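You operate a simulated robot arm through the tools that you are given. There is no shell and no other tool. Be economical: measure what you need, move in short steps, check, and stop when the job is done.

The job below is to be done with a simulated robot arm. You get a single attempt, and the scene is never put back.

TASK
Put the 1.20 mm spacer block from the seat bench on the yellow thin pad and the 2.25 mm spacer block on top of the white polish tin there. Take the pack on the seat bench and put it away on the pack shelf. Fetch the green abrasive pad from the seat bench and set it on the top board of the cushion shelf. Take the grease cartridge from the cushion cradle and put it on the high board of the cushion shelf. Put the toothed stud from the panel bench on top of the grease dish there. Take the pass tag and leave it on the access opening. Put the tub from the air deck on the strip behind the loom board. Put the sanding block on the air bench. Stack the numbered module that says "7" from the panel bench on top of the numbered module that says "5". Lift the orange tilt bin open. Do these in any order. Set down upright: spacer block, pack, abrasive pad, toothed stud.

The check looks at the end state, three seconds after you hand in, the way a careful person would. Anything else that was tipped, shoved, dropped, spilled or broken makes it a failure.

THE ROBOT
A 6-joint arm with a two-finger parallel gripper on a trunk, on a base that drives. Base frame: it is fixed to the floor where the robot stands at the start and does not move with it; the origin is under the middle of the robot, x ahead of it, y to its left, z up; the surface under the hand at the start is at about z = 0.8. Lengths are in m, angles in rad, forces in N, time in s.
With the tool pointing down near the work surface it reaches from about 0.28 to 0.68 m from the robot's upright axis, wherever it stands. Its first joint turns from -2.897 to 2.897 rad. Places, roughly: abrasive pad [0.75, 0, 0.75]; access opening (20x20 cm) [-4.14, 10.38, 0.8]; air bench [-4.6, -4.8, 0.8]; grease cartridge [0.5, -1.25, 0.75]; grease dish [-6.25, -3.25, 0.75]; high board of the cushion shelf [0.8, -2.4, 0.9]; numbered module [-6.5, -4, 0.75]; orange tilt bin [0.7, 9.5, 0.9]; pack [0.5, -0.25, 0.75]; pack shelf (44x12 cm) [0.72, 9.08, 1.16]; pass tag [-7.25, 11.75, 1.25]; polish tin [0.5, 0.25, 0.75]; sanding block (9x6x5 cm) [-6.7, -3.7, 0.8]; spacer block [0.5, 0, 0.75]; strip behind the loom board (22x63 cm) [-7.16, 8.66, 0.8]; thin pad (9x8x2 cm) [0.6, 0.1, 0.8]; toothed stud [-6.5, -3, 0.75]; top board of the cushion shelf (115x24 cm) [0.86, -2.42, 1.24]; tub (8x11x6 cm) [-6.8, 11.8, 0.8]. Payload 1.57 kg.
Tool frame: the origin (TCP) lies between the finger pads and is the grasp point; the fingertips stand 0.03 m ahead of it; z points along the fingers, y is the line along which they close. Largest opening 0.11 m; finger width 0.024, thickness 0.012; the body of the gripper, 0.048 by 0.112 m, starts 0.078 m behind the TCP.
Orientation is told as [roll, pitch, yaw] about the base's x, y, z axes, in that order, counted from this pose: with the fingers straight down and closing along the base's y, the tool's x points along the base's -x, its y along +y and its z along -z.

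THE INTERFACE
- The arm moves only by the tool apply_moves. Its argument "increments" is a list of rows, each an object (a shift or turn left out is 0, a gripper value left out holds the last) with "linear": the shift along the tool's x, y, z in m, a list of three; "rotation": the turn, a rotation vector about the tool's x, y, z in rad, a list of three; "jaw": the opening, from 0 (shut) to 1 (fully open). In form: [{"linear": [tx, ty, tz], "rotation": [wx, wy, wz], "jaw": jaw}, ...]. A call has 1 to 10 rows; each row is the pose to reach, as a shift and turn from the pose commanded when the call began, along the tool's axes at that moment. A row lasts 0.2 s, in which the tool goes at most 0.05 m and 0.15 rad; a call with a longer step from one row to the next is refused whole, and so is a gripper value outside its range. A pose out of reach is approached as far as the arm can. The call stops where the force on the tool passes 40 N (or 10 N more than at its start, if that is more) or the arm is blocked; 0.2 s more then pass. Each finger travels about 0.108 m/s and halts on what it meets, pressing with about 40 N; the grip force reading is that of the motor and also rises with nothing between the fingers. The clock runs only during rows and for 0.2 s after the last one: add rows that repeat a pose to give the fingers time. It gives the time, the measured TCP pose, the force on the tool (base axes), the opening and the grip force at its end, in the units of the frame above (readings bear some noise), with the torque about the TCP (base axes, N m) and any sound that the robot's microphone picked up.
- Cameras (640 x 400 px; columns grow to the right, rows downward): "scene" is now at [0.0499, 0.1321, 1.5967]; the picture's right is [-0.11, -0.99, 0.00], its down [-0.82, 0.09, -0.57] and it looks along [0.57, -0.06, -0.82] (base axes); focal length 271 px, centre (320, 200). "wrist" rides on the gripper at [0.07, 0.016, -0.141] in the tool frame; the picture's right is [-0.23, 0.97, 0.00], its down [-0.86, -0.20, -0.48] and it looks along [-0.47, -0.11, 0.88] (tool axes); focal length 222 px, centre (320, 200). There is no depth. A picture from a camera that has moved, and an enlarged one, comes with that camera's place and axes in the base frame and with its lens.
- camera(camera): a new picture of that camera. The clock stands still meanwhile.
- raise_lower(by): slides the trunk up (or, below 0, down) by that many m; the arm and the scene camera ride with it, the base frame stays. It gives what a move gives, with no picture.
- roll_base(legs): drives the robot by 1 to 6 legs, each [ahead, left, turn to the left] in m, m and rad, along the robot's own axes; the way and the turn of a leg run together, so that a leg with both is an arc; at most 1.5 m and 3.142 rad a leg. The arm and the cameras ride along, it lands a little off, and it stops where it bumps. It gives what a move gives.
- turn_head(pan, tilt): turns the head with the scene camera to pan (to the left, within 2.094 rad either way) and tilt (down, from -0.506 to 1.204), counted from straight ahead of the robot. It gives what a move gives.
- zoom(camera, box): a new picture of the part [left, top, right, bottom] of that camera's present view, enlarged. The clock stands still meanwhile.
- hand_in(): hands the job in; it is judged then, once.

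Go step by step. Nothing tells you exact positions but the pictures and the camera data: compare them with the known pose of the tool, close in by small moves and look again before you grip or let go. The budget is 535 turns and 318 pictures, counting those below and the enlarged ones. Unless the task says otherwise, let go and move clear before handing in.

The tools are called after "Emit:" by a JSON object that holds its "api" and its "payload". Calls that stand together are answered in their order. apply_moves: Moves the arm, as the interface text tells. Its arguments: {"type":"object","properties":{"increments":{"type":"array","items":{"type":"object","properties":{"linear":{"type":"array","items":{"type":"number"}},"rotation":{"type":"array","items":{"type":"number"}},"jaw":{"type":"number"}}}}},"required":["increments"]} The other tools are called the same way: raise_lower (by) slides the trunk up or down; roll_base (legs) drives the base; turn_head (pan, tilt) turns the head that bears the scene camera; camera (camera) takes a picture; zoom (camera, box) takes an enlarged picture of a part of a camera's view; hand_in () hands the job in.

At the start:

```text
t: 0.0
eef_pos: [0.4555, -0.1112, 1.1214]
tool_rot: [0.002, 0.001, -0.002]
force: [-0.3, -0.1, -0.9]
torque: [-0.02, -0.02, 0.02]
opening: 0.1097
grasp_force: 0.1
trunk travel left (down, up): [-0.2, 0.39]
robot x, y, heading: [0.0026, -0.0001, -0.002]
head pan, tilt: [-0.106, 0.963]
```

scene: 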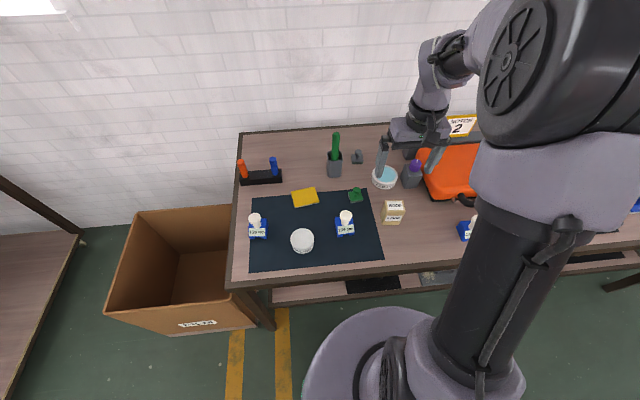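
wrist: 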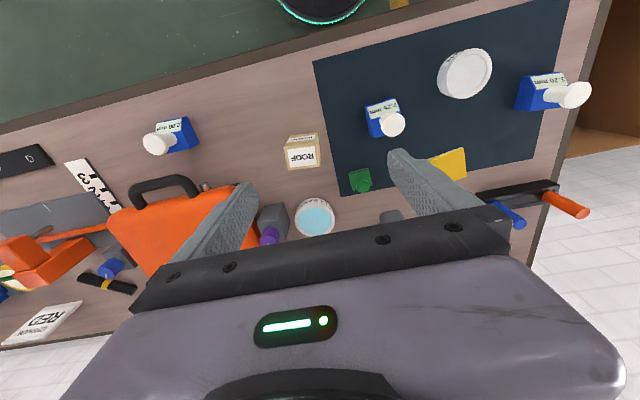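

I see the seat bench with blue spacer blocks, a white tin, a yellow pad, and a small cream pack. I'll zoom in to read the labels.

Emit:
{"api": "zoom", "payload": {"camera": "scene", "box": [230, 120, 410, 280]}}

Emit:
{"api": "zoom", "payload": {"camera": "wrist", "box": [330, 30, 610, 205]}}

Emit:
{"api": "zoom", "payload": {"camera": "wrist", "box": [130, 90, 410, 265]}}

```text
2.50 times, centred on (320, 200) of scene
camera zoom: at [0.0499, 0.1321, 1.5967], right [-0.11, -0.99, 0.0], down [-0.82, 0.09, -0.57], along [0.57, -0.06, -0.82], focal length 678 px, centre (320, 200)
```

zoom: 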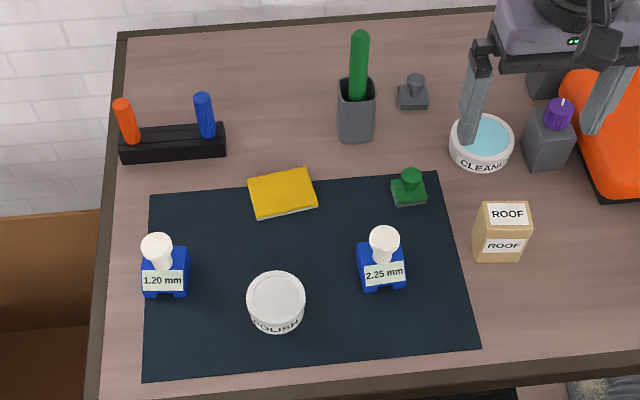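

```text
2.29 times, centred on (470, 118) of wrist
camera zoom: at [0.3861, -0.0954, 1.2632], right [0.23, 0.97, 0.0], down [0.86, -0.2, 0.48], along [0.47, -0.11, -0.88], focal length 508 px, centre (-23, 389)
```

zoom: 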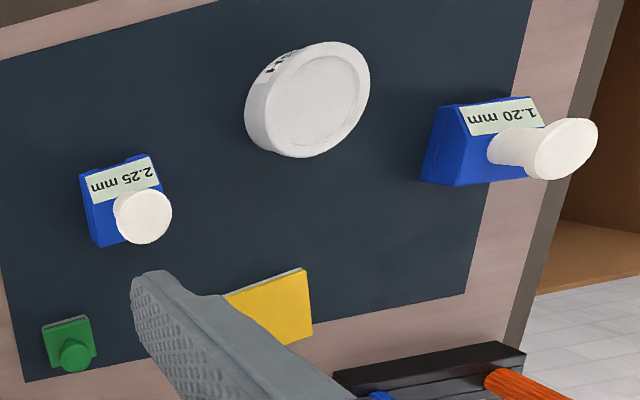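

```text
2.29 times, centred on (270, 178) of wrist
camera zoom: at [0.3861, -0.0954, 1.2632], right [0.23, 0.97, 0.0], down [0.86, -0.2, 0.48], along [0.47, -0.11, -0.88], focal length 508 px, centre (434, 251)
```

zoom: 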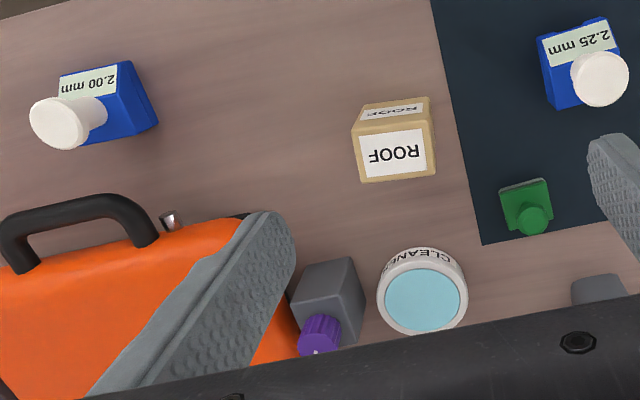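

The labels are clear: 1.20 mm at the left of the mat near (0.501, 0.286), 2.25 mm near (0.480, 0.006), the tin near (0.432, 0.142) and the pad near (0.605, 0.124). I'll move above the 1.20 mm block first.

Emit:
{"api": "apply_moves", "payload": {"increments": [{"linear": [-0.0045, 0.0397, 0.014], "jaw": 0.6}, {"linear": [-0.009, 0.0794, 0.028]}, {"linear": [-0.0136, 0.1191, 0.042]}, {"linear": [-0.018, 0.1588, 0.056]}, {"linear": [-0.0227, 0.1985, 0.07]}, {"linear": [-0.0273, 0.2382, 0.084]}, {"linear": [-0.0318, 0.278, 0.098]}, {"linear": [-0.0364, 0.3176, 0.112]}, {"linear": [-0.041, 0.3574, 0.126]}, {"linear": [-0.0455, 0.3972, 0.14]}]}}

Emit:
{"api": "camera", "payload": {"camera": "wrist"}}

Emit:
{"api": "camera", "payload": {"camera": "scene"}}

```text
t: 2.2
eef_pos: [0.5038, 0.288, 0.9818]
tool_rot: [0.0, 0.0, 0.001]
force: [0.1, 0.6, -0.5]
torque: [-0.02, 0.01, -0.02]
opening: 0.0659
grasp_force: 0.1
trunk travel left (down, up): [-0.2, 0.39]
robot x, y, heading: [-0.0014, -0.0023, -0.002]
head pan, tilt: [-0.106, 0.963]
```

```text
312 pictures are left
camera wrist: at [0.4325, 0.3042, 1.1227], right [0.23, 0.97, 0.0], down [0.86, -0.2, 0.48], along [0.47, -0.11, -0.88], focal length 222 px, centre (320, 200)
```

wrist: 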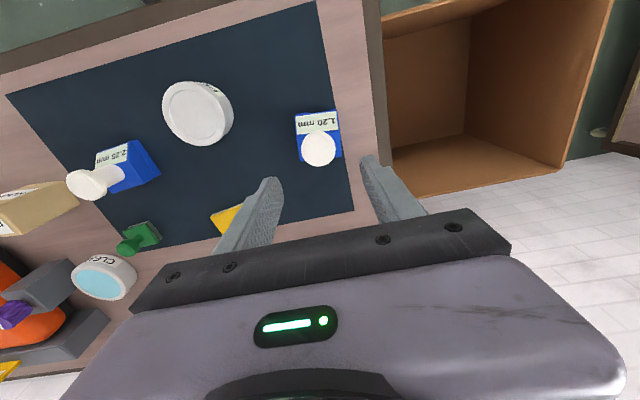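

```text
311 pictures are left
camera scene: at [0.0501, 0.133, 1.5966], right [-0.11, -0.99, 0.0], down [-0.82, 0.09, -0.57], along [0.57, -0.06, -0.82], focal length 271 px, centre (320, 200)
```

scene: 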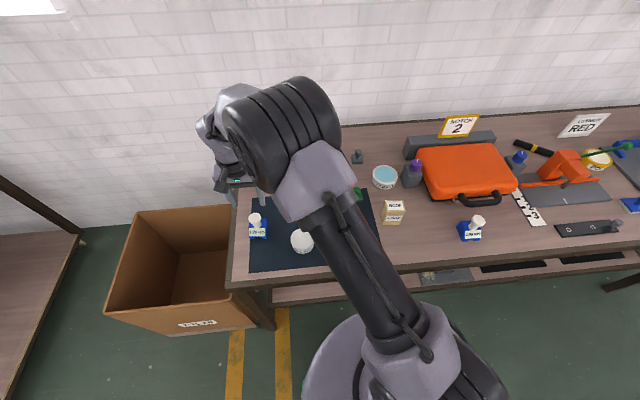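

The knob is about at (0.499, 0.287). I'll descend and grip.

Emit:
{"api": "apply_moves", "payload": {"increments": [{"linear": [0.004, -0.0005, 0.04], "jaw": 0.75}, {"linear": [0.004, -0.0005, 0.08]}, {"linear": [0.004, -0.0005, 0.108]}, {"linear": [0.004, -0.0005, 0.108]}]}}

Emit:
{"api": "camera", "payload": {"camera": "wrist"}}

```text
t: 3.2
eef_pos: [0.4975, 0.2854, 0.8751]
tool_rot: [0.001, 0.001, 0.001]
force: [0.0, 1.0, -0.1]
torque: [0.0, 0.01, 0.02]
opening: 0.0824
grasp_force: 0.1
trunk travel left (down, up): [-0.2, 0.39]
robot x, y, heading: [-0.0012, -0.0008, 0.001]
head pan, tilt: [-0.106, 0.963]
```

```text
310 pictures are left
camera wrist: at [0.4277, 0.3018, 1.0159], right [0.23, 0.97, 0.0], down [0.86, -0.2, 0.48], along [0.47, -0.11, -0.88], focal length 222 px, centre (320, 200)
```

wrist: 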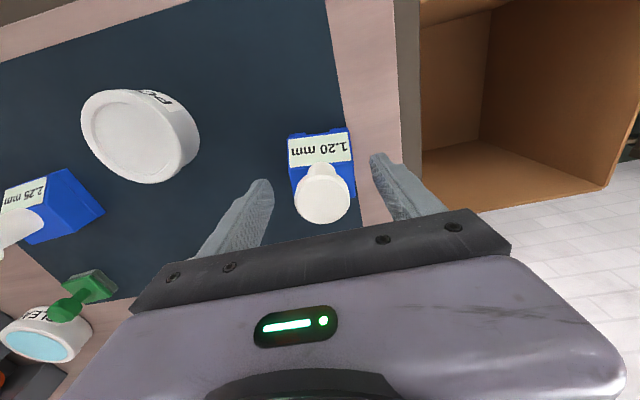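

Aligned. I'll grip and lift slightly.

Emit:
{"api": "apply_moves", "payload": {"increments": [{"jaw": 0.0}, {"jaw": 0.0}, {"jaw": 0.0}, {"jaw": 0.0}]}}

Emit:
{"api": "apply_moves", "payload": {"increments": [{"linear": [0, 0, -0.03], "jaw": 0.0}, {"linear": [0, 0, -0.06]}, {"linear": [0, 0, -0.1]}]}}

Emit:
{"api": "camera", "payload": {"camera": "wrist"}}

```text
t: 4.2
eef_pos: [0.4981, 0.2848, 0.8753]
tool_rot: [0.002, 0.001, 0.001]
force: [-0.3, 1.3, 1.7]
torque: [0.07, -0.03, 0.02]
opening: 0.037
grasp_force: 40.3
trunk travel left (down, up): [-0.2, 0.39]
robot x, y, heading: [-0.003, -0.004, 0.001]
head pan, tilt: [-0.106, 0.963]
```

```text
t: 5.0
eef_pos: [0.4985, 0.2835, 0.9747]
tool_rot: [-0.001, 0.001, 0.001]
force: [0.2, 0.0, -1.6]
torque: [-0.03, 0.0, 0.01]
opening: 0.0374
grasp_force: 39.9
trunk travel left (down, up): [-0.2, 0.39]
robot x, y, heading: [-0.0047, -0.0041, 0.002]
head pan, tilt: [-0.106, 0.963]
```

```text
309 pictures are left
camera wrist: at [0.4275, 0.3013, 1.1157], right [0.23, 0.97, 0.0], down [0.86, -0.2, 0.48], along [0.47, -0.11, -0.88], focal length 222 px, centre (320, 200)
```

wrist: 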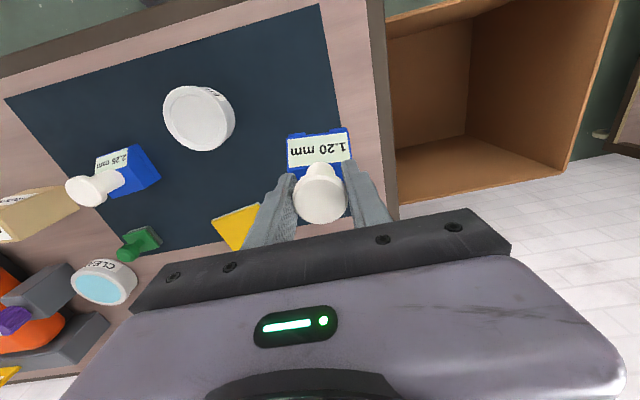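

The block is held. I'll carry it over the yellow pad.

Emit:
{"api": "apply_moves", "payload": {"increments": [{"linear": [-0.021, -0.032, 0.0]}, {"linear": [-0.043, -0.064, 0.0]}, {"linear": [-0.064, -0.096, 0.0]}, {"linear": [-0.085, -0.128, 0.0]}, {"linear": [-0.1065, -0.1595, 0.02]}, {"linear": [-0.1065, -0.1595, 0.04]}]}}

Emit:
{"api": "camera", "payload": {"camera": "wrist"}}

Emit:
{"api": "zoom", "payload": {"camera": "scene", "box": [230, 120, 410, 280]}}

```text
t: 6.4
eef_pos: [0.604, 0.126, 0.9329]
tool_rot: [0.001, -0.002, 0.0]
force: [-0.2, 0.1, -1.2]
torque: [-0.03, -0.01, -0.01]
opening: 0.0369
grasp_force: 39.8
trunk travel left (down, up): [-0.2, 0.39]
robot x, y, heading: [0.0026, 0.0012, 0.002]
head pan, tilt: [-0.106, 0.963]
```

```text
308 pictures are left
camera wrist: at [0.5341, 0.1423, 1.0749], right [0.23, 0.97, 0.0], down [0.86, -0.2, 0.48], along [0.47, -0.11, -0.88], focal length 222 px, centre (320, 200)
```

wrist: 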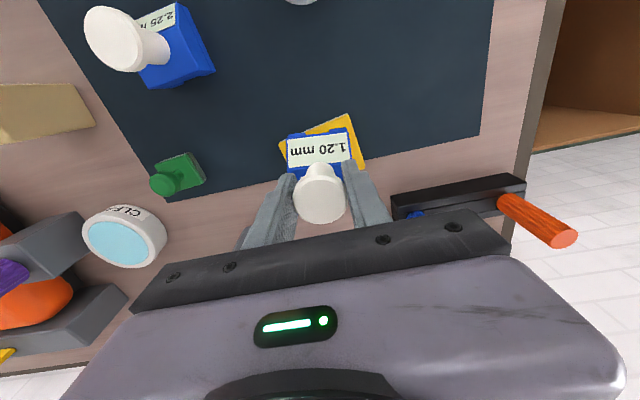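

```text
2.50 times, centred on (320, 200) of scene
camera zoom: at [0.0501, 0.1324, 1.5966], right [-0.11, -0.99, 0.0], down [-0.82, 0.09, -0.57], along [0.57, -0.06, -0.82], focal length 678 px, centre (320, 200)
```

zoom: 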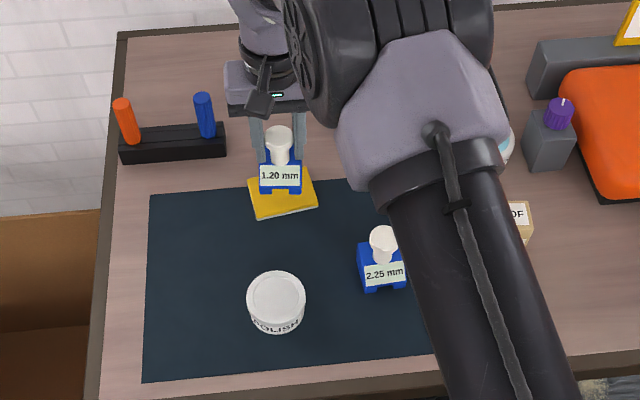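

Centred over the pad. I'll lower it onto the pad.

Emit:
{"api": "apply_moves", "payload": {"increments": [{"linear": [0, 0, 0.02]}, {"linear": [0, 0, 0.032]}, {"linear": [0, 0, 0.036]}, {"linear": [0, 0, 0.039]}]}}

Emit:
{"api": "zoom", "payload": {"camera": "wrist", "box": [220, 100, 420, 240]}}

```text
t: 7.4
eef_pos: [0.6037, 0.1256, 0.896]
tool_rot: [-0.001, 0.001, 0.001]
force: [0.3, -0.6, -1.3]
torque: [-0.01, -0.03, 0.0]
opening: 0.0367
grasp_force: 40.0
trunk travel left (down, up): [-0.2, 0.39]
robot x, y, heading: [0.0, -0.0004, -0.001]
head pan, tilt: [-0.106, 0.963]
```

```text
2.86 times, centred on (320, 170) of wrist
camera zoom: at [0.5344, 0.142, 1.0361], right [0.23, 0.97, 0.0], down [0.86, -0.2, 0.48], along [0.47, -0.11, -0.88], focal length 635 px, centre (320, 286)
```

zoom: 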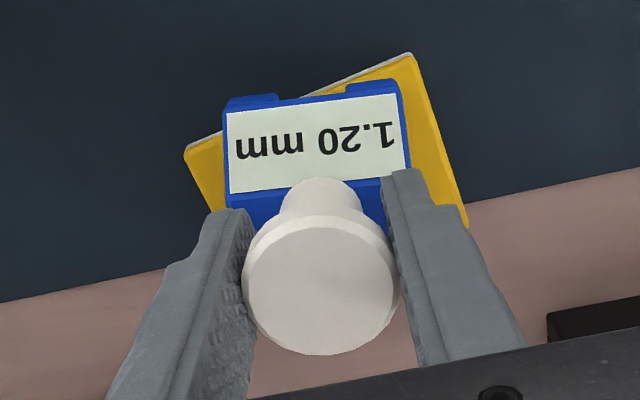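

The pad is about 8.2×6.5 cm, turned about +9° and centred near (0.6115, 0.127), and the block sits about 0.3 rad off it. I'll lift slightly, shift and turn to align.

Emit:
{"api": "apply_moves", "payload": {"increments": [{"linear": [0, 0, -0.015]}, {"linear": [-0.004, 0.001, -0.015], "rotation": [0, 0, -0.14]}, {"linear": [-0.0075, 0.002, -0.015], "rotation": [0, 0, -0.28]}, {"linear": [-0.0075, 0.002, -0.015], "rotation": [0, 0, -0.3]}]}}

Emit:
{"api": "zoom", "payload": {"camera": "wrist", "box": [220, 100, 420, 240]}}

Emit:
{"api": "zoom", "payload": {"camera": "scene", "box": [260, 150, 350, 230]}}

```text
t: 8.4
eef_pos: [0.6128, 0.127, 0.9099]
tool_rot: [0.001, 0.001, 0.302]
force: [0.0, -0.4, -1.9]
torque: [0.01, 0.02, -0.05]
opening: 0.0369
grasp_force: 40.5
trunk travel left (down, up): [-0.2, 0.39]
robot x, y, heading: [-0.0007, 0.0009, -0.001]
head pan, tilt: [-0.106, 0.963]
```

```text
2.86 times, centred on (320, 170) of wrist
camera zoom: at [0.54, 0.1225, 1.0514], right [-0.07, 1.0, 0.0], down [0.88, 0.06, 0.48], along [0.48, 0.03, -0.88], focal length 635 px, centre (320, 286)
```

zoom: 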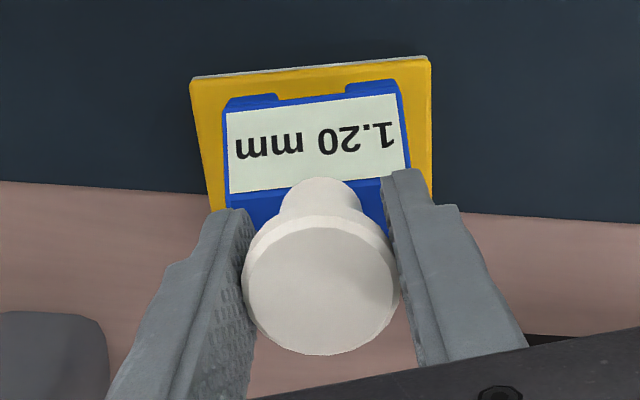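

```text
5.00 times, centred on (305, 190) of scene
camera zoom: at [0.05, 0.1322, 1.5967], right [-0.11, -0.99, 0.0], down [-0.82, 0.09, -0.57], along [0.57, -0.06, -0.82], focal length 1355 px, centre (395, 250)
```

zoom: 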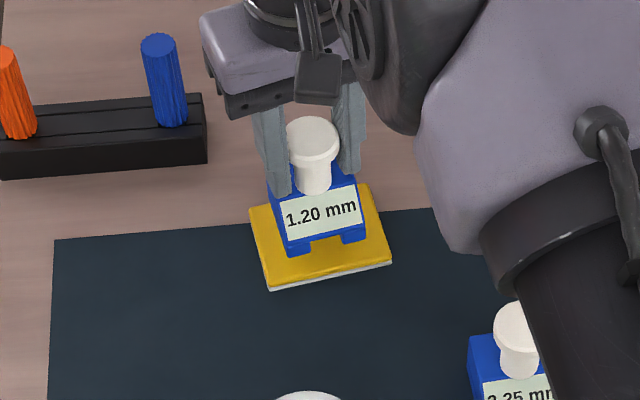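

Aligned well. I'll lower it and release.

Emit:
{"api": "apply_moves", "payload": {"increments": [{"linear": [0, 0, 0.008]}, {"linear": [0, 0, 0.014]}, {"linear": [0, 0, 0.0165]}, {"linear": [0, 0, 0.0175]}]}}

```text
t: 9.4
eef_pos: [0.6119, 0.1289, 0.8921]
tool_rot: [0.0, 0.001, 0.3]
force: [0.6, 0.0, -0.8]
torque: [0.01, -0.03, 0.0]
opening: 0.0368
grasp_force: 39.9
trunk travel left (down, up): [-0.2, 0.39]
robot x, y, heading: [-0.002, 0.0011, -0.003]
head pan, tilt: [-0.106, 0.963]
```

Emit:
{"api": "apply_moves", "payload": {"increments": [{"linear": [0, 0, 0.002]}, {"linear": [0, 0, 0.003]}]}}

Emit:
{"api": "zoom", "payload": {"camera": "scene", "box": [260, 150, 350, 230]}}

```text
t: 10.0
eef_pos: [0.6115, 0.127, 0.8901]
tool_rot: [-0.001, 0.001, 0.301]
force: [0.3, 0.3, -1.5]
torque: [0.0, 0.02, 0.0]
opening: 0.0371
grasp_force: 40.3
trunk travel left (down, up): [-0.2, 0.39]
robot x, y, heading: [-0.002, -0.0027, 0.003]
head pan, tilt: [-0.106, 0.963]
```

```text
5.00 times, centred on (305, 190) of scene
camera zoom: at [0.0501, 0.1322, 1.5967], right [-0.11, -0.99, 0.0], down [-0.82, 0.09, -0.57], along [0.57, -0.06, -0.82], focal length 1355 px, centre (395, 250)
```

zoom: 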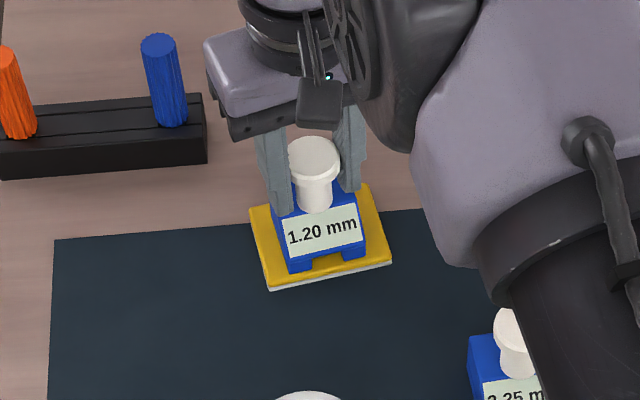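

Not touching yet. I'll continue down in small steps.

Emit:
{"api": "apply_moves", "payload": {"increments": [{"linear": [0, 0, 0.001]}, {"linear": [0, 0, 0.002]}, {"linear": [0, 0, 0.003]}]}}

Emit:
{"api": "apply_moves", "payload": {"increments": [{"linear": [0, 0, 0.001]}, {"linear": [0, 0, 0.002]}, {"linear": [0, 0, 0.003]}]}}

```text
t: 10.8
eef_pos: [0.6125, 0.1266, 0.8867]
tool_rot: [-0.001, 0.001, 0.301]
force: [0.1, 0.3, -0.4]
torque: [-0.03, 0.04, 0.05]
opening: 0.0367
grasp_force: 39.4
trunk travel left (down, up): [-0.2, 0.39]
robot x, y, heading: [0.0024, -0.0032, -0.0]
head pan, tilt: [-0.106, 0.963]
```

```text
t: 11.6
eef_pos: [0.6117, 0.128, 0.8857]
tool_rot: [-0.001, -0.006, 0.3]
force: [1.5, -0.1, 23.0]
torque: [0.0, 0.11, 0.02]
opening: 0.0368
grasp_force: 39.3
trunk travel left (down, up): [-0.2, 0.39]
robot x, y, heading: [-0.0016, 0.0005, -0.002]
head pan, tilt: [-0.106, 0.963]
```

Contact. I'll ease off, open and rise.

Emit:
{"api": "apply_moves", "payload": {"increments": [{"linear": [0, 0, -0.0015]}, {"linear": [0, 0, -0.0015], "jaw": 0.6}, {"linear": [0, 0, -0.0015], "jaw": 0.6}, {"linear": [0, 0, -0.0015], "jaw": 0.6}]}}

Emit:
{"api": "apply_moves", "payload": {"increments": [{"linear": [0, 0, -0.04]}, {"linear": [0, 0, -0.08]}, {"linear": [0, 0, -0.12], "rotation": [0, 0, 0.15]}, {"linear": [0, 0, -0.12], "rotation": [0, 0, 0.3]}]}}

Emit:
{"api": "camera", "payload": {"camera": "wrist"}}

```text
t: 12.6
eef_pos: [0.6121, 0.1266, 0.8851]
tool_rot: [0.001, 0.002, 0.301]
force: [0.5, 0.4, -0.2]
torque: [0.02, -0.02, -0.01]
opening: 0.0662
grasp_force: 0.0
trunk travel left (down, up): [-0.2, 0.39]
robot x, y, heading: [0.0011, 0.0012, -0.003]
head pan, tilt: [-0.106, 0.963]
```

```text
t: 13.6
eef_pos: [0.6126, 0.1268, 1.0039]
tool_rot: [-0.001, 0.001, -0.003]
force: [0.5, 0.5, -0.1]
torque: [0.02, -0.01, -0.02]
opening: 0.066
grasp_force: 0.0
trunk travel left (down, up): [-0.2, 0.39]
robot x, y, heading: [-0.0001, 0.0002, 0.0]
head pan, tilt: [-0.106, 0.963]
```

```text
302 pictures are left
camera wrist: at [0.5421, 0.1437, 1.1457], right [0.23, 0.97, 0.0], down [0.85, -0.2, 0.48], along [0.47, -0.11, -0.88], focal length 222 px, centre (320, 200)
```

wrist: 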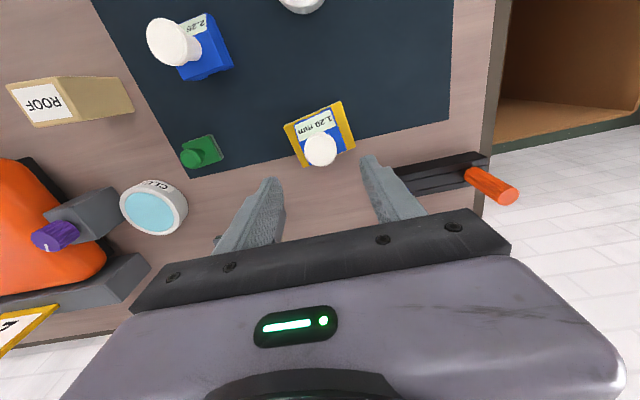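

The 1.20 mm block is placed. Next I'll go above the 2.25 mm block.

Emit:
{"api": "apply_moves", "payload": {"increments": [{"linear": [0.033, -0.03, 0.0], "jaw": 0.75}, {"linear": [0.066, -0.06, 0.0]}, {"linear": [0.1, -0.09, 0.02]}, {"linear": [0.1326, -0.1208, 0.045]}, {"linear": [0.1326, -0.1208, 0.065]}]}}

Emit:
{"api": "camera", "payload": {"camera": "wrist"}}

```text
refused: row 4 steps farther than a row can; nothing moved
```

```text
301 pictures are left
camera wrist: at [0.5421, 0.1437, 1.1457], right [0.23, 0.97, 0.0], down [0.85, -0.2, 0.48], along [0.47, -0.11, -0.88], focal length 222 px, centre (320, 200)
```

wrist: 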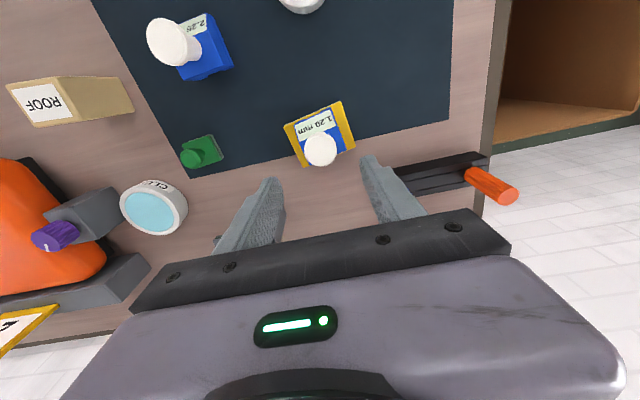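

One row was too long, so I'm splitting it up more finely.

Emit:
{"api": "apply_moves", "payload": {"increments": [{"linear": [0.033, -0.03, 0.0], "jaw": 0.75}, {"linear": [0.066, -0.06, 0.0]}, {"linear": [0.1, -0.09, 0.01]}, {"linear": [0.1326, -0.1208, 0.02]}, {"linear": [0.1326, -0.1208, 0.065]}]}}

Emit:
{"api": "camera", "payload": {"camera": "wrist"}}

```text
t: 14.8
eef_pos: [0.4812, 0.0058, 0.9384]
tool_rot: [0.0, 0.0, 0.0]
force: [-0.3, -0.5, 0.9]
torque: [-0.01, -0.02, -0.03]
opening: 0.0825
grasp_force: 0.1
trunk travel left (down, up): [-0.2, 0.39]
robot x, y, heading: [0.0031, 0.0013, -0.003]
head pan, tilt: [-0.106, 0.963]
```

```text
300 pictures are left
camera wrist: at [0.4101, 0.0226, 1.08], right [0.23, 0.97, 0.0], down [0.86, -0.2, 0.48], along [0.47, -0.11, -0.88], focal length 222 px, centre (320, 200)
```

wrist: 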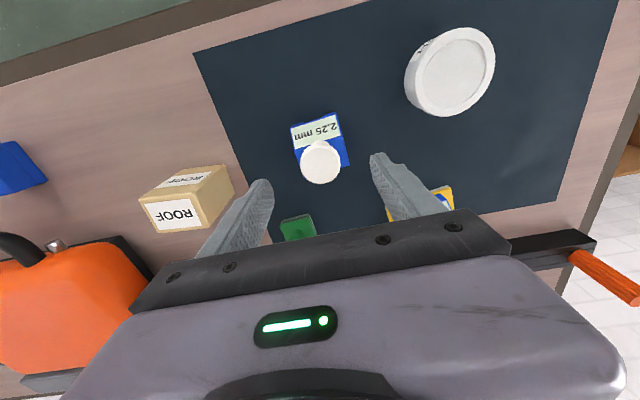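

The knob is at (0.478, 0.007). I'll descend, grip and lift.

Emit:
{"api": "apply_moves", "payload": {"increments": [{"linear": [0.003, 0.001, 0.03]}, {"linear": [0.003, 0.001, 0.063]}, {"linear": [0.003, 0.001, 0.063], "jaw": 0}, {"linear": [0.003, 0.001, 0.063], "jaw": 0}, {"linear": [0.003, 0.001, 0.063], "jaw": 0}, {"linear": [0.003, 0.001, 0.063], "jaw": 0}]}}

Emit:
{"api": "apply_moves", "payload": {"increments": [{"linear": [0, 0, -0.03]}, {"linear": [0, 0, -0.07]}, {"linear": [0, 0, -0.12]}]}}

Emit:
{"api": "zoom", "payload": {"camera": "scene", "box": [230, 120, 410, 280]}}

Emit:
{"api": "camera", "payload": {"camera": "wrist"}}

```text
t: 16.2
eef_pos: [0.4768, 0.0064, 0.8762]
tool_rot: [0.001, 0.0, 0.0]
force: [1.5, 0.2, -0.6]
torque: [0.02, -0.01, 0.01]
opening: 0.0368
grasp_force: 39.6
trunk travel left (down, up): [-0.2, 0.39]
robot x, y, heading: [-0.001, 0.0026, 0.001]
head pan, tilt: [-0.106, 0.963]
```

```text
t: 17.0
eef_pos: [0.4747, 0.0071, 0.997]
tool_rot: [-0.001, -0.001, 0.0]
force: [-0.7, 0.2, -1.0]
torque: [-0.03, -0.01, 0.01]
opening: 0.0371
grasp_force: 40.0
trunk travel left (down, up): [-0.2, 0.39]
robot x, y, heading: [0.0002, -0.0004, 0.003]
head pan, tilt: [-0.106, 0.963]
```

```text
2.50 times, centred on (320, 200) of scene
camera zoom: at [0.0492, 0.1321, 1.5967], right [-0.11, -0.99, 0.0], down [-0.82, 0.09, -0.57], along [0.57, -0.06, -0.82], focal length 678 px, centre (320, 200)
```

zoom: 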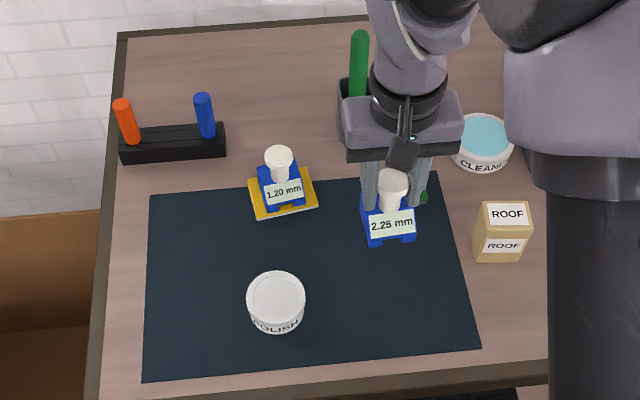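

```text
298 pictures are left
camera wrist: at [0.4043, 0.0246, 1.1386], right [0.23, 0.97, 0.0], down [0.86, -0.2, 0.48], along [0.47, -0.11, -0.88], focal length 222 px, centre (320, 200)
```

wrist: 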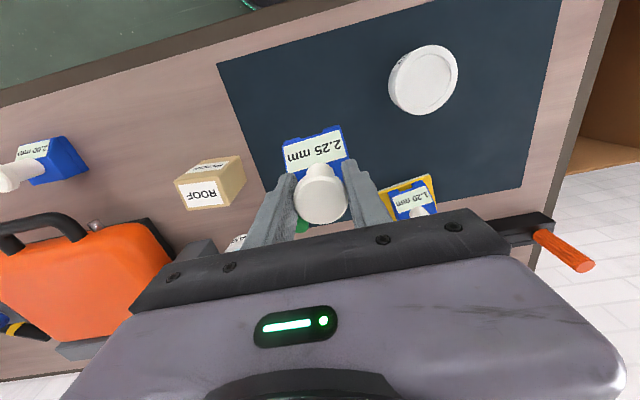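

Held. I'll carry it over the tin at (0.4325, 0.1415).

Emit:
{"api": "apply_moves", "payload": {"increments": [{"linear": [0.0105, 0.0336, 0]}, {"linear": [0.021, 0.0672, 0]}, {"linear": [0.0315, 0.1009, 0]}, {"linear": [0.042, 0.1345, 0]}, {"linear": [0.042, 0.1345, 0.04]}, {"linear": [0.042, 0.1345, 0.06]}]}}

Emit:
{"api": "zoom", "payload": {"camera": "scene", "box": [260, 170, 350, 250]}}

Emit:
{"api": "zoom", "payload": {"camera": "wrist", "box": [220, 100, 420, 240]}}

```text
t: 18.4
eef_pos: [0.4335, 0.1423, 0.9366]
tool_rot: [-0.001, -0.002, 0.0]
force: [-0.9, 0.1, -1.9]
torque: [0.0, -0.01, 0.02]
opening: 0.0371
grasp_force: 39.6
trunk travel left (down, up): [-0.2, 0.39]
robot x, y, heading: [-0.0018, -0.0013, 0.0]
head pan, tilt: [-0.106, 0.963]
```

```text
5.00 times, centred on (305, 210) of scene
camera zoom: at [0.0501, 0.1323, 1.5967], right [-0.11, -0.99, 0.0], down [-0.82, 0.09, -0.57], along [0.57, -0.06, -0.82], focal length 1355 px, centre (395, 150)
```

zoom: 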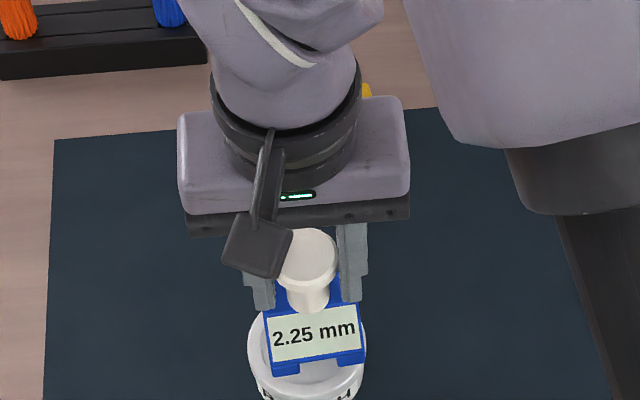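

```text
2.86 times, centred on (320, 170) of wrist
camera zoom: at [0.3637, 0.1587, 1.0777], right [0.23, 0.97, 0.0], down [0.85, -0.2, 0.48], along [0.47, -0.11, -0.88], focal length 635 px, centre (320, 286)
```

zoom: 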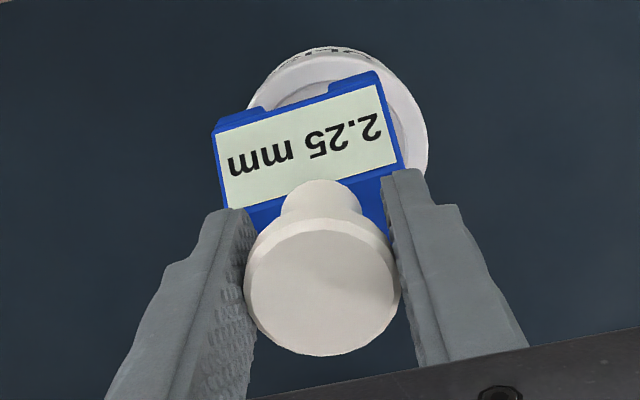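

I'll nudge it by +y 4 mm and lower slowly.

Emit:
{"api": "apply_moves", "payload": {"increments": [{"linear": [0.001, 0.004, 0.0]}, {"linear": [0.001, 0.004, 0.008]}, {"linear": [0.001, 0.004, 0.012]}, {"linear": [0.001, 0.004, 0.014]}, {"linear": [0.001, 0.004, 0.016]}, {"linear": [0.001, 0.004, 0.016]}]}}

Emit:
{"api": "zoom", "payload": {"camera": "scene", "box": [260, 170, 350, 250]}}

Emit:
{"api": "zoom", "payload": {"camera": "wrist", "box": [220, 100, 420, 240]}}

```text
t: 19.8
eef_pos: [0.434, 0.1465, 0.9211]
tool_rot: [-0.001, -0.001, 0.0]
force: [0.4, 0.5, -1.8]
torque: [0.0, -0.01, 0.01]
opening: 0.037
grasp_force: 40.1
trunk travel left (down, up): [-0.2, 0.39]
robot x, y, heading: [0.0031, 0.0011, 0.001]
head pan, tilt: [-0.106, 0.963]
```

```text
5.00 times, centred on (305, 210) of scene
camera zoom: at [0.05, 0.1322, 1.5967], right [-0.11, -0.99, 0.0], down [-0.82, 0.09, -0.57], along [0.57, -0.06, -0.82], focal length 1355 px, centre (395, 150)
```

zoom: 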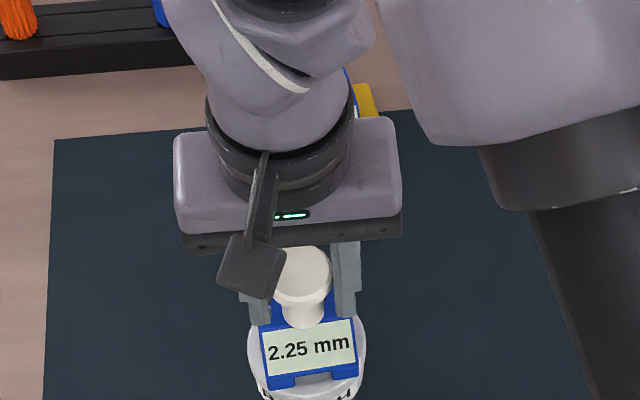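

```text
2.86 times, centred on (320, 170) of wrist
camera zoom: at [0.363, 0.1625, 1.0616], right [0.23, 0.97, 0.0], down [0.86, -0.2, 0.48], along [0.47, -0.11, -0.88], focal length 635 px, centre (320, 286)
```

zoom: 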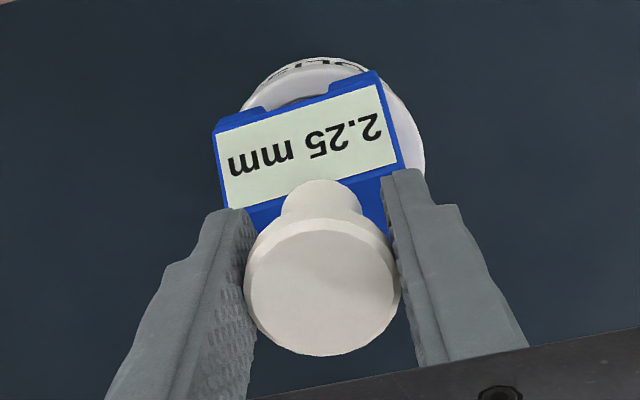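

Well centred on the tin. I'll continue down to contact.

Emit:
{"api": "apply_moves", "payload": {"increments": [{"linear": [0, 0, 0.001]}, {"linear": [0, 0, 0.002]}, {"linear": [0, 0, 0.003]}]}}

Emit:
{"api": "apply_moves", "payload": {"increments": [{"linear": [0, 0, 0.001]}, {"linear": [0, 0, 0.002]}]}}

Emit:
{"api": "apply_moves", "payload": {"increments": [{"linear": [0, 0, 0.001]}]}}

```text
t: 20.6
eef_pos: [0.4339, 0.146, 0.9174]
tool_rot: [0.001, 0.0, -0.001]
force: [-0.3, 0.3, -1.5]
torque: [0.0, -0.01, -0.05]
opening: 0.0369
grasp_force: 39.9
trunk travel left (down, up): [-0.2, 0.39]
robot x, y, heading: [0.0002, -0.0024, -0.001]
head pan, tilt: [-0.106, 0.963]
```

```text
t: 21.2
eef_pos: [0.4341, 0.1456, 0.9172]
tool_rot: [0.001, 0.0, 0.0]
force: [-0.6, 0.5, 3.1]
torque: [-0.07, 0.03, 0.0]
opening: 0.0371
grasp_force: 40.2
trunk travel left (down, up): [-0.2, 0.39]
robot x, y, heading: [0.0021, -0.0002, -0.003]
head pan, tilt: [-0.106, 0.963]
```

```text
t: 21.6
eef_pos: [0.4332, 0.1455, 0.9153]
tool_rot: [0.002, -0.001, -0.001]
force: [0.5, -1.3, 16.6]
torque: [-0.13, 0.02, -0.01]
opening: 0.0371
grasp_force: 39.5
trunk travel left (down, up): [-0.2, 0.39]
robot x, y, heading: [0.0011, -0.0009, 0.006]
head pan, tilt: [-0.106, 0.963]
```

Contact. I'll ease back, release and rise.

Emit:
{"api": "apply_moves", "payload": {"increments": [{"linear": [0, 0, -0.001]}, {"linear": [0, 0, -0.001], "jaw": 0.6}, {"linear": [0, 0, -0.001], "jaw": 0.6}, {"linear": [0, 0, -0.001], "jaw": 0.6}, {"linear": [0, 0, -0.03], "jaw": 0.6}, {"linear": [0, 0, -0.07], "jaw": 0.6}, {"linear": [0, 0, -0.12], "jaw": 0.6}]}}

Emit:
{"api": "camera", "payload": {"camera": "wrist"}}

Emit:
{"api": "zoom", "payload": {"camera": "scene", "box": [230, 120, 410, 280]}}

```text
t: 23.2
eef_pos: [0.4319, 0.1454, 1.0367]
tool_rot: [0.0, 0.001, 0.001]
force: [-0.7, 0.1, -0.2]
torque: [0.0, 0.02, 0.01]
opening: 0.0659
grasp_force: 0.0
trunk travel left (down, up): [-0.2, 0.39]
robot x, y, heading: [-0.0016, 0.0008, 0.001]
head pan, tilt: [-0.106, 0.963]
```

```text
293 pictures are left
camera wrist: at [0.3619, 0.1624, 1.1767], right [0.23, 0.97, 0.0], down [0.85, -0.2, 0.48], along [0.47, -0.11, -0.88], focal length 222 px, centre (320, 200)
```

wrist: 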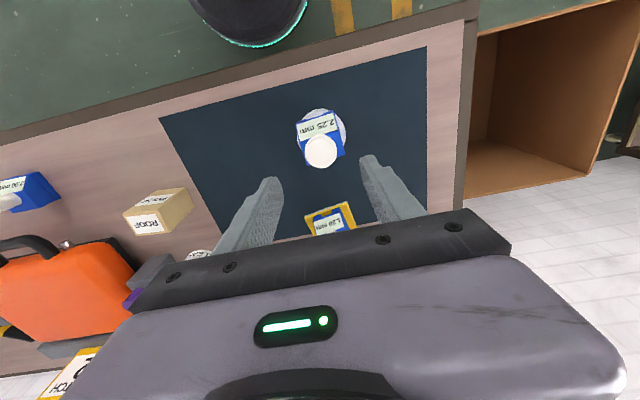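

```text
2.50 times, centred on (320, 200) of scene
camera zoom: at [0.0491, 0.1319, 1.5968], right [-0.11, -0.99, 0.0], down [-0.82, 0.09, -0.57], along [0.57, -0.06, -0.82], focal length 678 px, centre (320, 200)
```

zoom: 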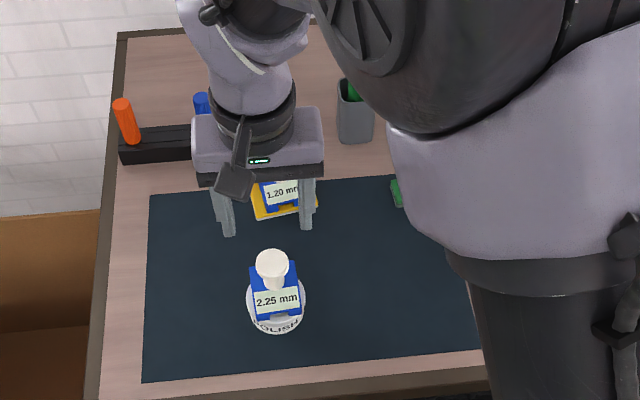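

Both blocks are done. Next is the green pad: I'll move above it at about (0.592, -0.052).

Emit:
{"api": "apply_moves", "payload": {"increments": [{"linear": [-0.027, -0.033, 0]}, {"linear": [-0.053, -0.066, 0]}, {"linear": [-0.08, -0.099, 0]}, {"linear": [-0.107, -0.132, 0.0]}, {"linear": [-0.133, -0.165, 0.0]}, {"linear": [-0.16, -0.198, 0.02]}, {"linear": [-0.16, -0.198, 0.06]}, {"linear": [-0.16, -0.198, 0.08]}]}}

Emit:
{"api": "camera", "payload": {"camera": "wrist"}}

Emit:
{"api": "turn_head", "payload": {"pan": -1.2, "tilt": 0.4}}

Emit:
{"api": "camera", "payload": {"camera": "scene"}}

```text
t: 25.0
eef_pos: [0.5935, -0.0524, 0.9544]
tool_rot: [0.0, 0.0, 0.002]
force: [-1.2, -0.7, -0.1]
torque: [0.01, 0.03, -0.01]
opening: 0.0662
grasp_force: 0.0
trunk travel left (down, up): [-0.2, 0.39]
robot x, y, heading: [0.0001, -0.0004, -0.009]
head pan, tilt: [-0.106, 0.963]
```

```text
291 pictures are left
camera wrist: at [0.5231, -0.0356, 1.0967], right [0.23, 0.97, 0.0], down [0.85, -0.2, 0.48], along [0.47, -0.11, -0.88], focal length 222 px, centre (320, 200)
```

wrist: 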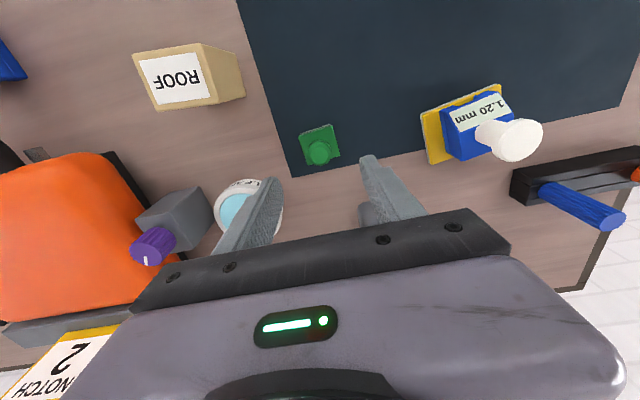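

```text
t: 26.3
eef_pos: [0.5927, -0.0522, 0.9555]
tool_rot: [0.0, 0.0, 0.0]
force: [-0.1, -0.2, 0.9]
torque: [0.0, 0.02, 0.0]
opening: 0.0657
grasp_force: 0.2
trunk travel left (down, up): [-0.2, 0.39]
robot x, y, heading: [-0.0008, -0.0036, -0.001]
head pan, tilt: [-1.201, 0.4]
```

```text
290 pictures are left
camera scene: at [0.0119, 0.0535, 1.6443], right [-0.93, -0.36, 0.0], down [-0.14, 0.36, -0.92], along [0.33, -0.86, -0.39], focal length 271 px, centre (320, 200)
```

scene: 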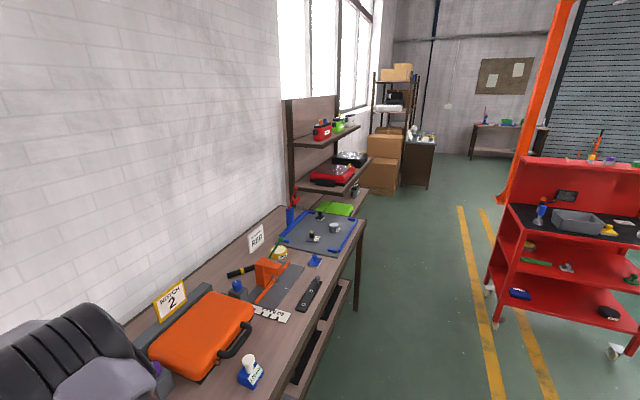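

The green knob is aligned with the TCP. I'll descend to about z 0.853 and grip.

Emit:
{"api": "apply_moves", "payload": {"increments": [{"linear": [0, -0.0005, 0.05]}, {"linear": [0, -0.0005, 0.085]}, {"linear": [0, -0.0005, 0.1]}, {"linear": [0, -0.0005, 0.102]}]}}

Emit:
{"api": "zoom", "payload": {"camera": "wrist", "box": [220, 100, 420, 240]}}

```text
t: 27.3
eef_pos: [0.5924, -0.0542, 0.8527]
tool_rot: [0.0, -0.001, 0.0]
force: [0.0, 0.3, -0.2]
torque: [0.03, -0.03, 0.01]
opening: 0.0659
grasp_force: 0.2
trunk travel left (down, up): [-0.2, 0.39]
robot x, y, heading: [-0.0016, 0.0021, -0.004]
head pan, tilt: [-1.201, 0.4]
```

```text
2.86 times, centred on (320, 170) of wrist
camera zoom: at [0.5231, -0.0361, 0.9939], right [0.23, 0.97, 0.0], down [0.85, -0.2, 0.48], along [0.47, -0.11, -0.88], focal length 635 px, centre (320, 286)
```

zoom: 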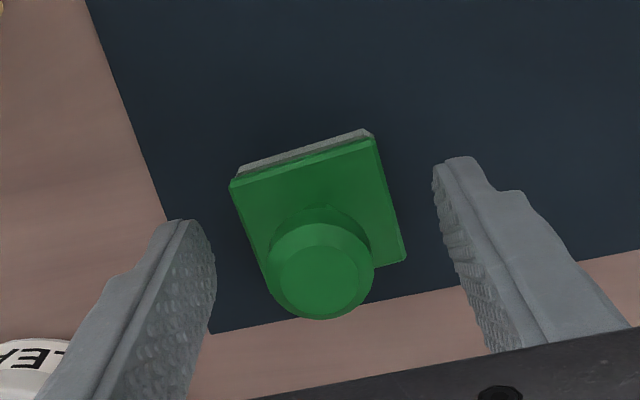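

Emit:
{"api": "apply_moves", "payload": {"increments": [{"jaw": 0.0}, {"jaw": 0.0}, {"jaw": 0.0}, {"jaw": 0.0}]}}

Emit:
{"api": "apply_moves", "payload": {"increments": [{"linear": [0, 0, -0.04]}, {"linear": [0, 0, -0.08]}, {"linear": [0, 0, -0.12]}, {"linear": [0, 0, -0.16]}]}}

Emit:
{"api": "zoom", "payload": {"camera": "wrist", "box": [220, 100, 420, 240]}}

Emit:
{"api": "zoom", "payload": {"camera": "scene", "box": [220, 80, 440, 320]}}

```text
t: 28.3
eef_pos: [0.5938, -0.0534, 0.8544]
tool_rot: [0.0, 0.0, 0.001]
force: [-0.1, -0.4, 0.0]
torque: [0.0, -0.04, 0.0]
opening: 0.0261
grasp_force: 37.2
trunk travel left (down, up): [-0.2, 0.39]
robot x, y, heading: [-0.0022, -0.0004, 0.002]
head pan, tilt: [-1.201, 0.4]
```

```text
t: 29.3
eef_pos: [0.5932, -0.0525, 1.0134]
tool_rot: [-0.001, 0.0, 0.002]
force: [0.1, -0.4, 0.9]
torque: [-0.01, 0.0, -0.01]
opening: 0.0263
grasp_force: 37.6
trunk travel left (down, up): [-0.2, 0.39]
robot x, y, heading: [0.0024, -0.0028, 0.001]
head pan, tilt: [-1.201, 0.4]
```

```text
2.86 times, centred on (320, 170) of wrist
camera zoom: at [0.5223, -0.036, 1.1549], right [0.23, 0.97, 0.0], down [0.86, -0.2, 0.48], along [0.47, -0.11, -0.88], focal length 635 px, centre (320, 286)
```

zoom: 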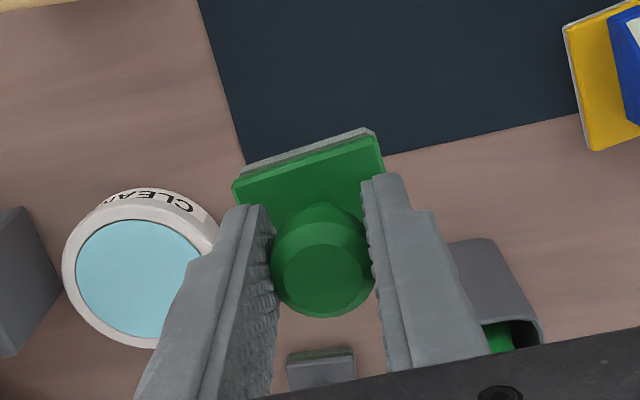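

```text
1.67 times, centred on (330, 200) of scene
camera zoom: at [0.0114, 0.0535, 1.6443], right [-0.93, -0.36, 0.0], down [-0.14, 0.36, -0.92], along [0.33, -0.86, -0.39], focal length 452 px, centre (303, 200)
```

zoom: 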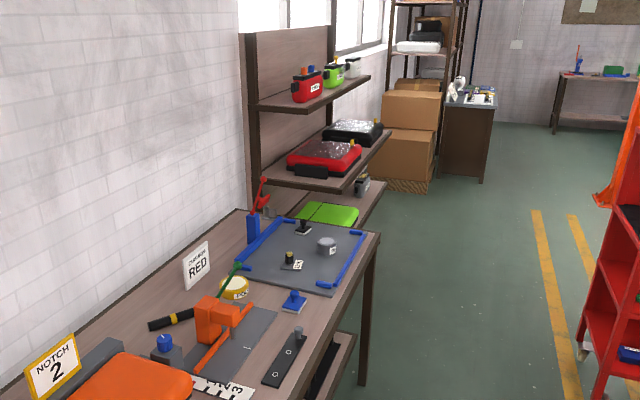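

The green pad is held, with its bottom 5.3 cm below the TCP. I'll tuck the arm in, raise the trunk and drive right toward the cushion shelf.

Emit:
{"api": "apply_moves", "payload": {"increments": [{"linear": [0.04, 0, -0.02]}, {"linear": [0.08, 0, -0.04]}, {"linear": [0.12, 0, -0.06]}, {"linear": [0.16, 0, -0.08]}, {"linear": [0.2, 0, -0.1]}]}}

Emit:
{"api": "raise_lower", "payload": {"by": 0.25}}

Emit:
{"api": "roll_base", "payload": {"legs": [[0, -1.0, 0], [0, -0.9, 0]]}}

Emit:
{"api": "turn_head", "payload": {"pan": -0.5, "tilt": 0.45}}

Emit:
{"api": "camera", "payload": {"camera": "scene"}}

```text
t: 30.5
eef_pos: [0.3913, -0.0536, 1.114]
tool_rot: [-0.001, -0.001, -0.001]
force: [0.3, -0.3, -1.0]
torque: [-0.01, -0.03, 0.0]
opening: 0.0262
grasp_force: 37.2
trunk travel left (down, up): [-0.2, 0.39]
robot x, y, heading: [-0.0059, -0.0011, -0.002]
head pan, tilt: [-1.201, 0.4]
```

```text
t: 33.1
eef_pos: [0.3939, -0.0525, 1.3631]
tool_rot: [0.001, 0.0, 0.0]
force: [0.3, -0.2, -0.5]
torque: [0.02, -0.03, -0.04]
opening: 0.026
grasp_force: 37.2
trunk travel left (down, up): [-0.45, 0.14]
robot x, y, heading: [0.0006, 0.0024, -0.0]
head pan, tilt: [-1.201, 0.4]
```

```text
t: 42.6
eef_pos: [0.3841, -1.94, 1.3637]
tool_rot: [-0.001, 0.0, -0.009]
force: [0.5, 0.0, -0.1]
torque: [0.0, -0.02, 0.0]
opening: 0.0254
grasp_force: 36.5
trunk travel left (down, up): [-0.45, 0.14]
robot x, y, heading: [-0.0106, -1.8811, -0.009]
head pan, tilt: [-1.201, 0.4]
```

```text
t: 43.6
eef_pos: [0.3841, -1.9397, 1.3634]
tool_rot: [0.001, 0.0, -0.011]
force: [0.4, 0.1, -0.4]
torque: [0.02, -0.02, 0.05]
opening: 0.0258
grasp_force: 36.9
trunk travel left (down, up): [-0.45, 0.14]
robot x, y, heading: [-0.0085, -1.8814, -0.013]
head pan, tilt: [-0.499, 0.45]
```

```text
286 pictures are left
camera scene: at [0.0505, -1.7883, 1.8896], right [-0.49, -0.87, 0.0], down [-0.38, 0.21, -0.9], along [0.79, -0.44, -0.44], focal length 271 px, centre (320, 200)
```

scene: 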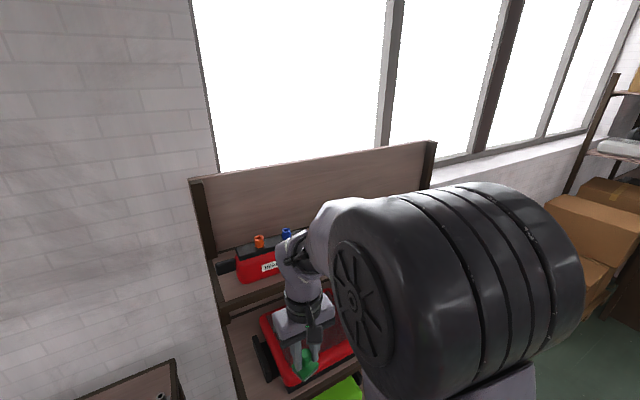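

Emit:
{"api": "turn_head", "payload": {"pan": -0.4, "tilt": 0.75}}

Emit:
{"api": "camera", "payload": {"camera": "scene"}}

Emit:
{"api": "camera", "payload": {"camera": "wrist"}}

```text
t: 44.4
eef_pos: [0.3846, -1.9396, 1.3636]
tool_rot: [-0.001, 0.001, -0.011]
force: [0.5, -0.2, -0.9]
torque: [0.0, 0.0, -0.02]
opening: 0.0254
grasp_force: 37.1
trunk travel left (down, up): [-0.45, 0.14]
robot x, y, heading: [-0.0088, -1.8836, -0.008]
head pan, tilt: [-0.4, 0.75]
```

```text
285 pictures are left
camera scene: at [0.0462, -1.7764, 1.8632], right [-0.4, -0.92, 0.0], down [-0.63, 0.27, -0.73], along [0.67, -0.29, -0.68], focal length 271 px, centre (320, 200)
```

scene: 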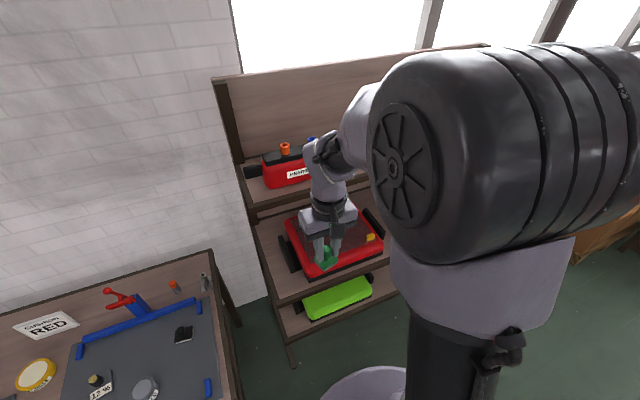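

```text
284 pictures are left
camera wrist: at [0.3139, -1.9223, 1.5043], right [0.24, 0.97, 0.0], down [0.85, -0.21, 0.48], along [0.47, -0.11, -0.88], focal length 222 px, centre (320, 200)
```

wrist: 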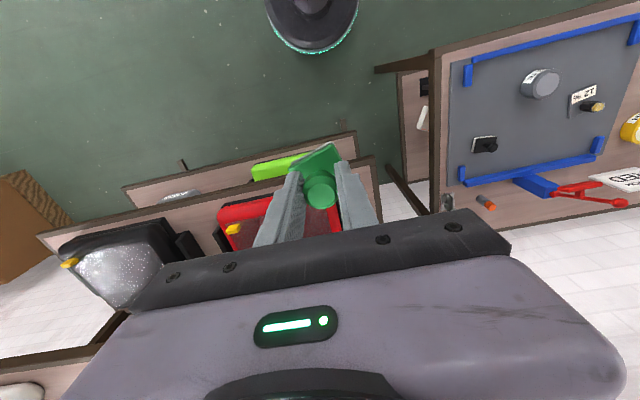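

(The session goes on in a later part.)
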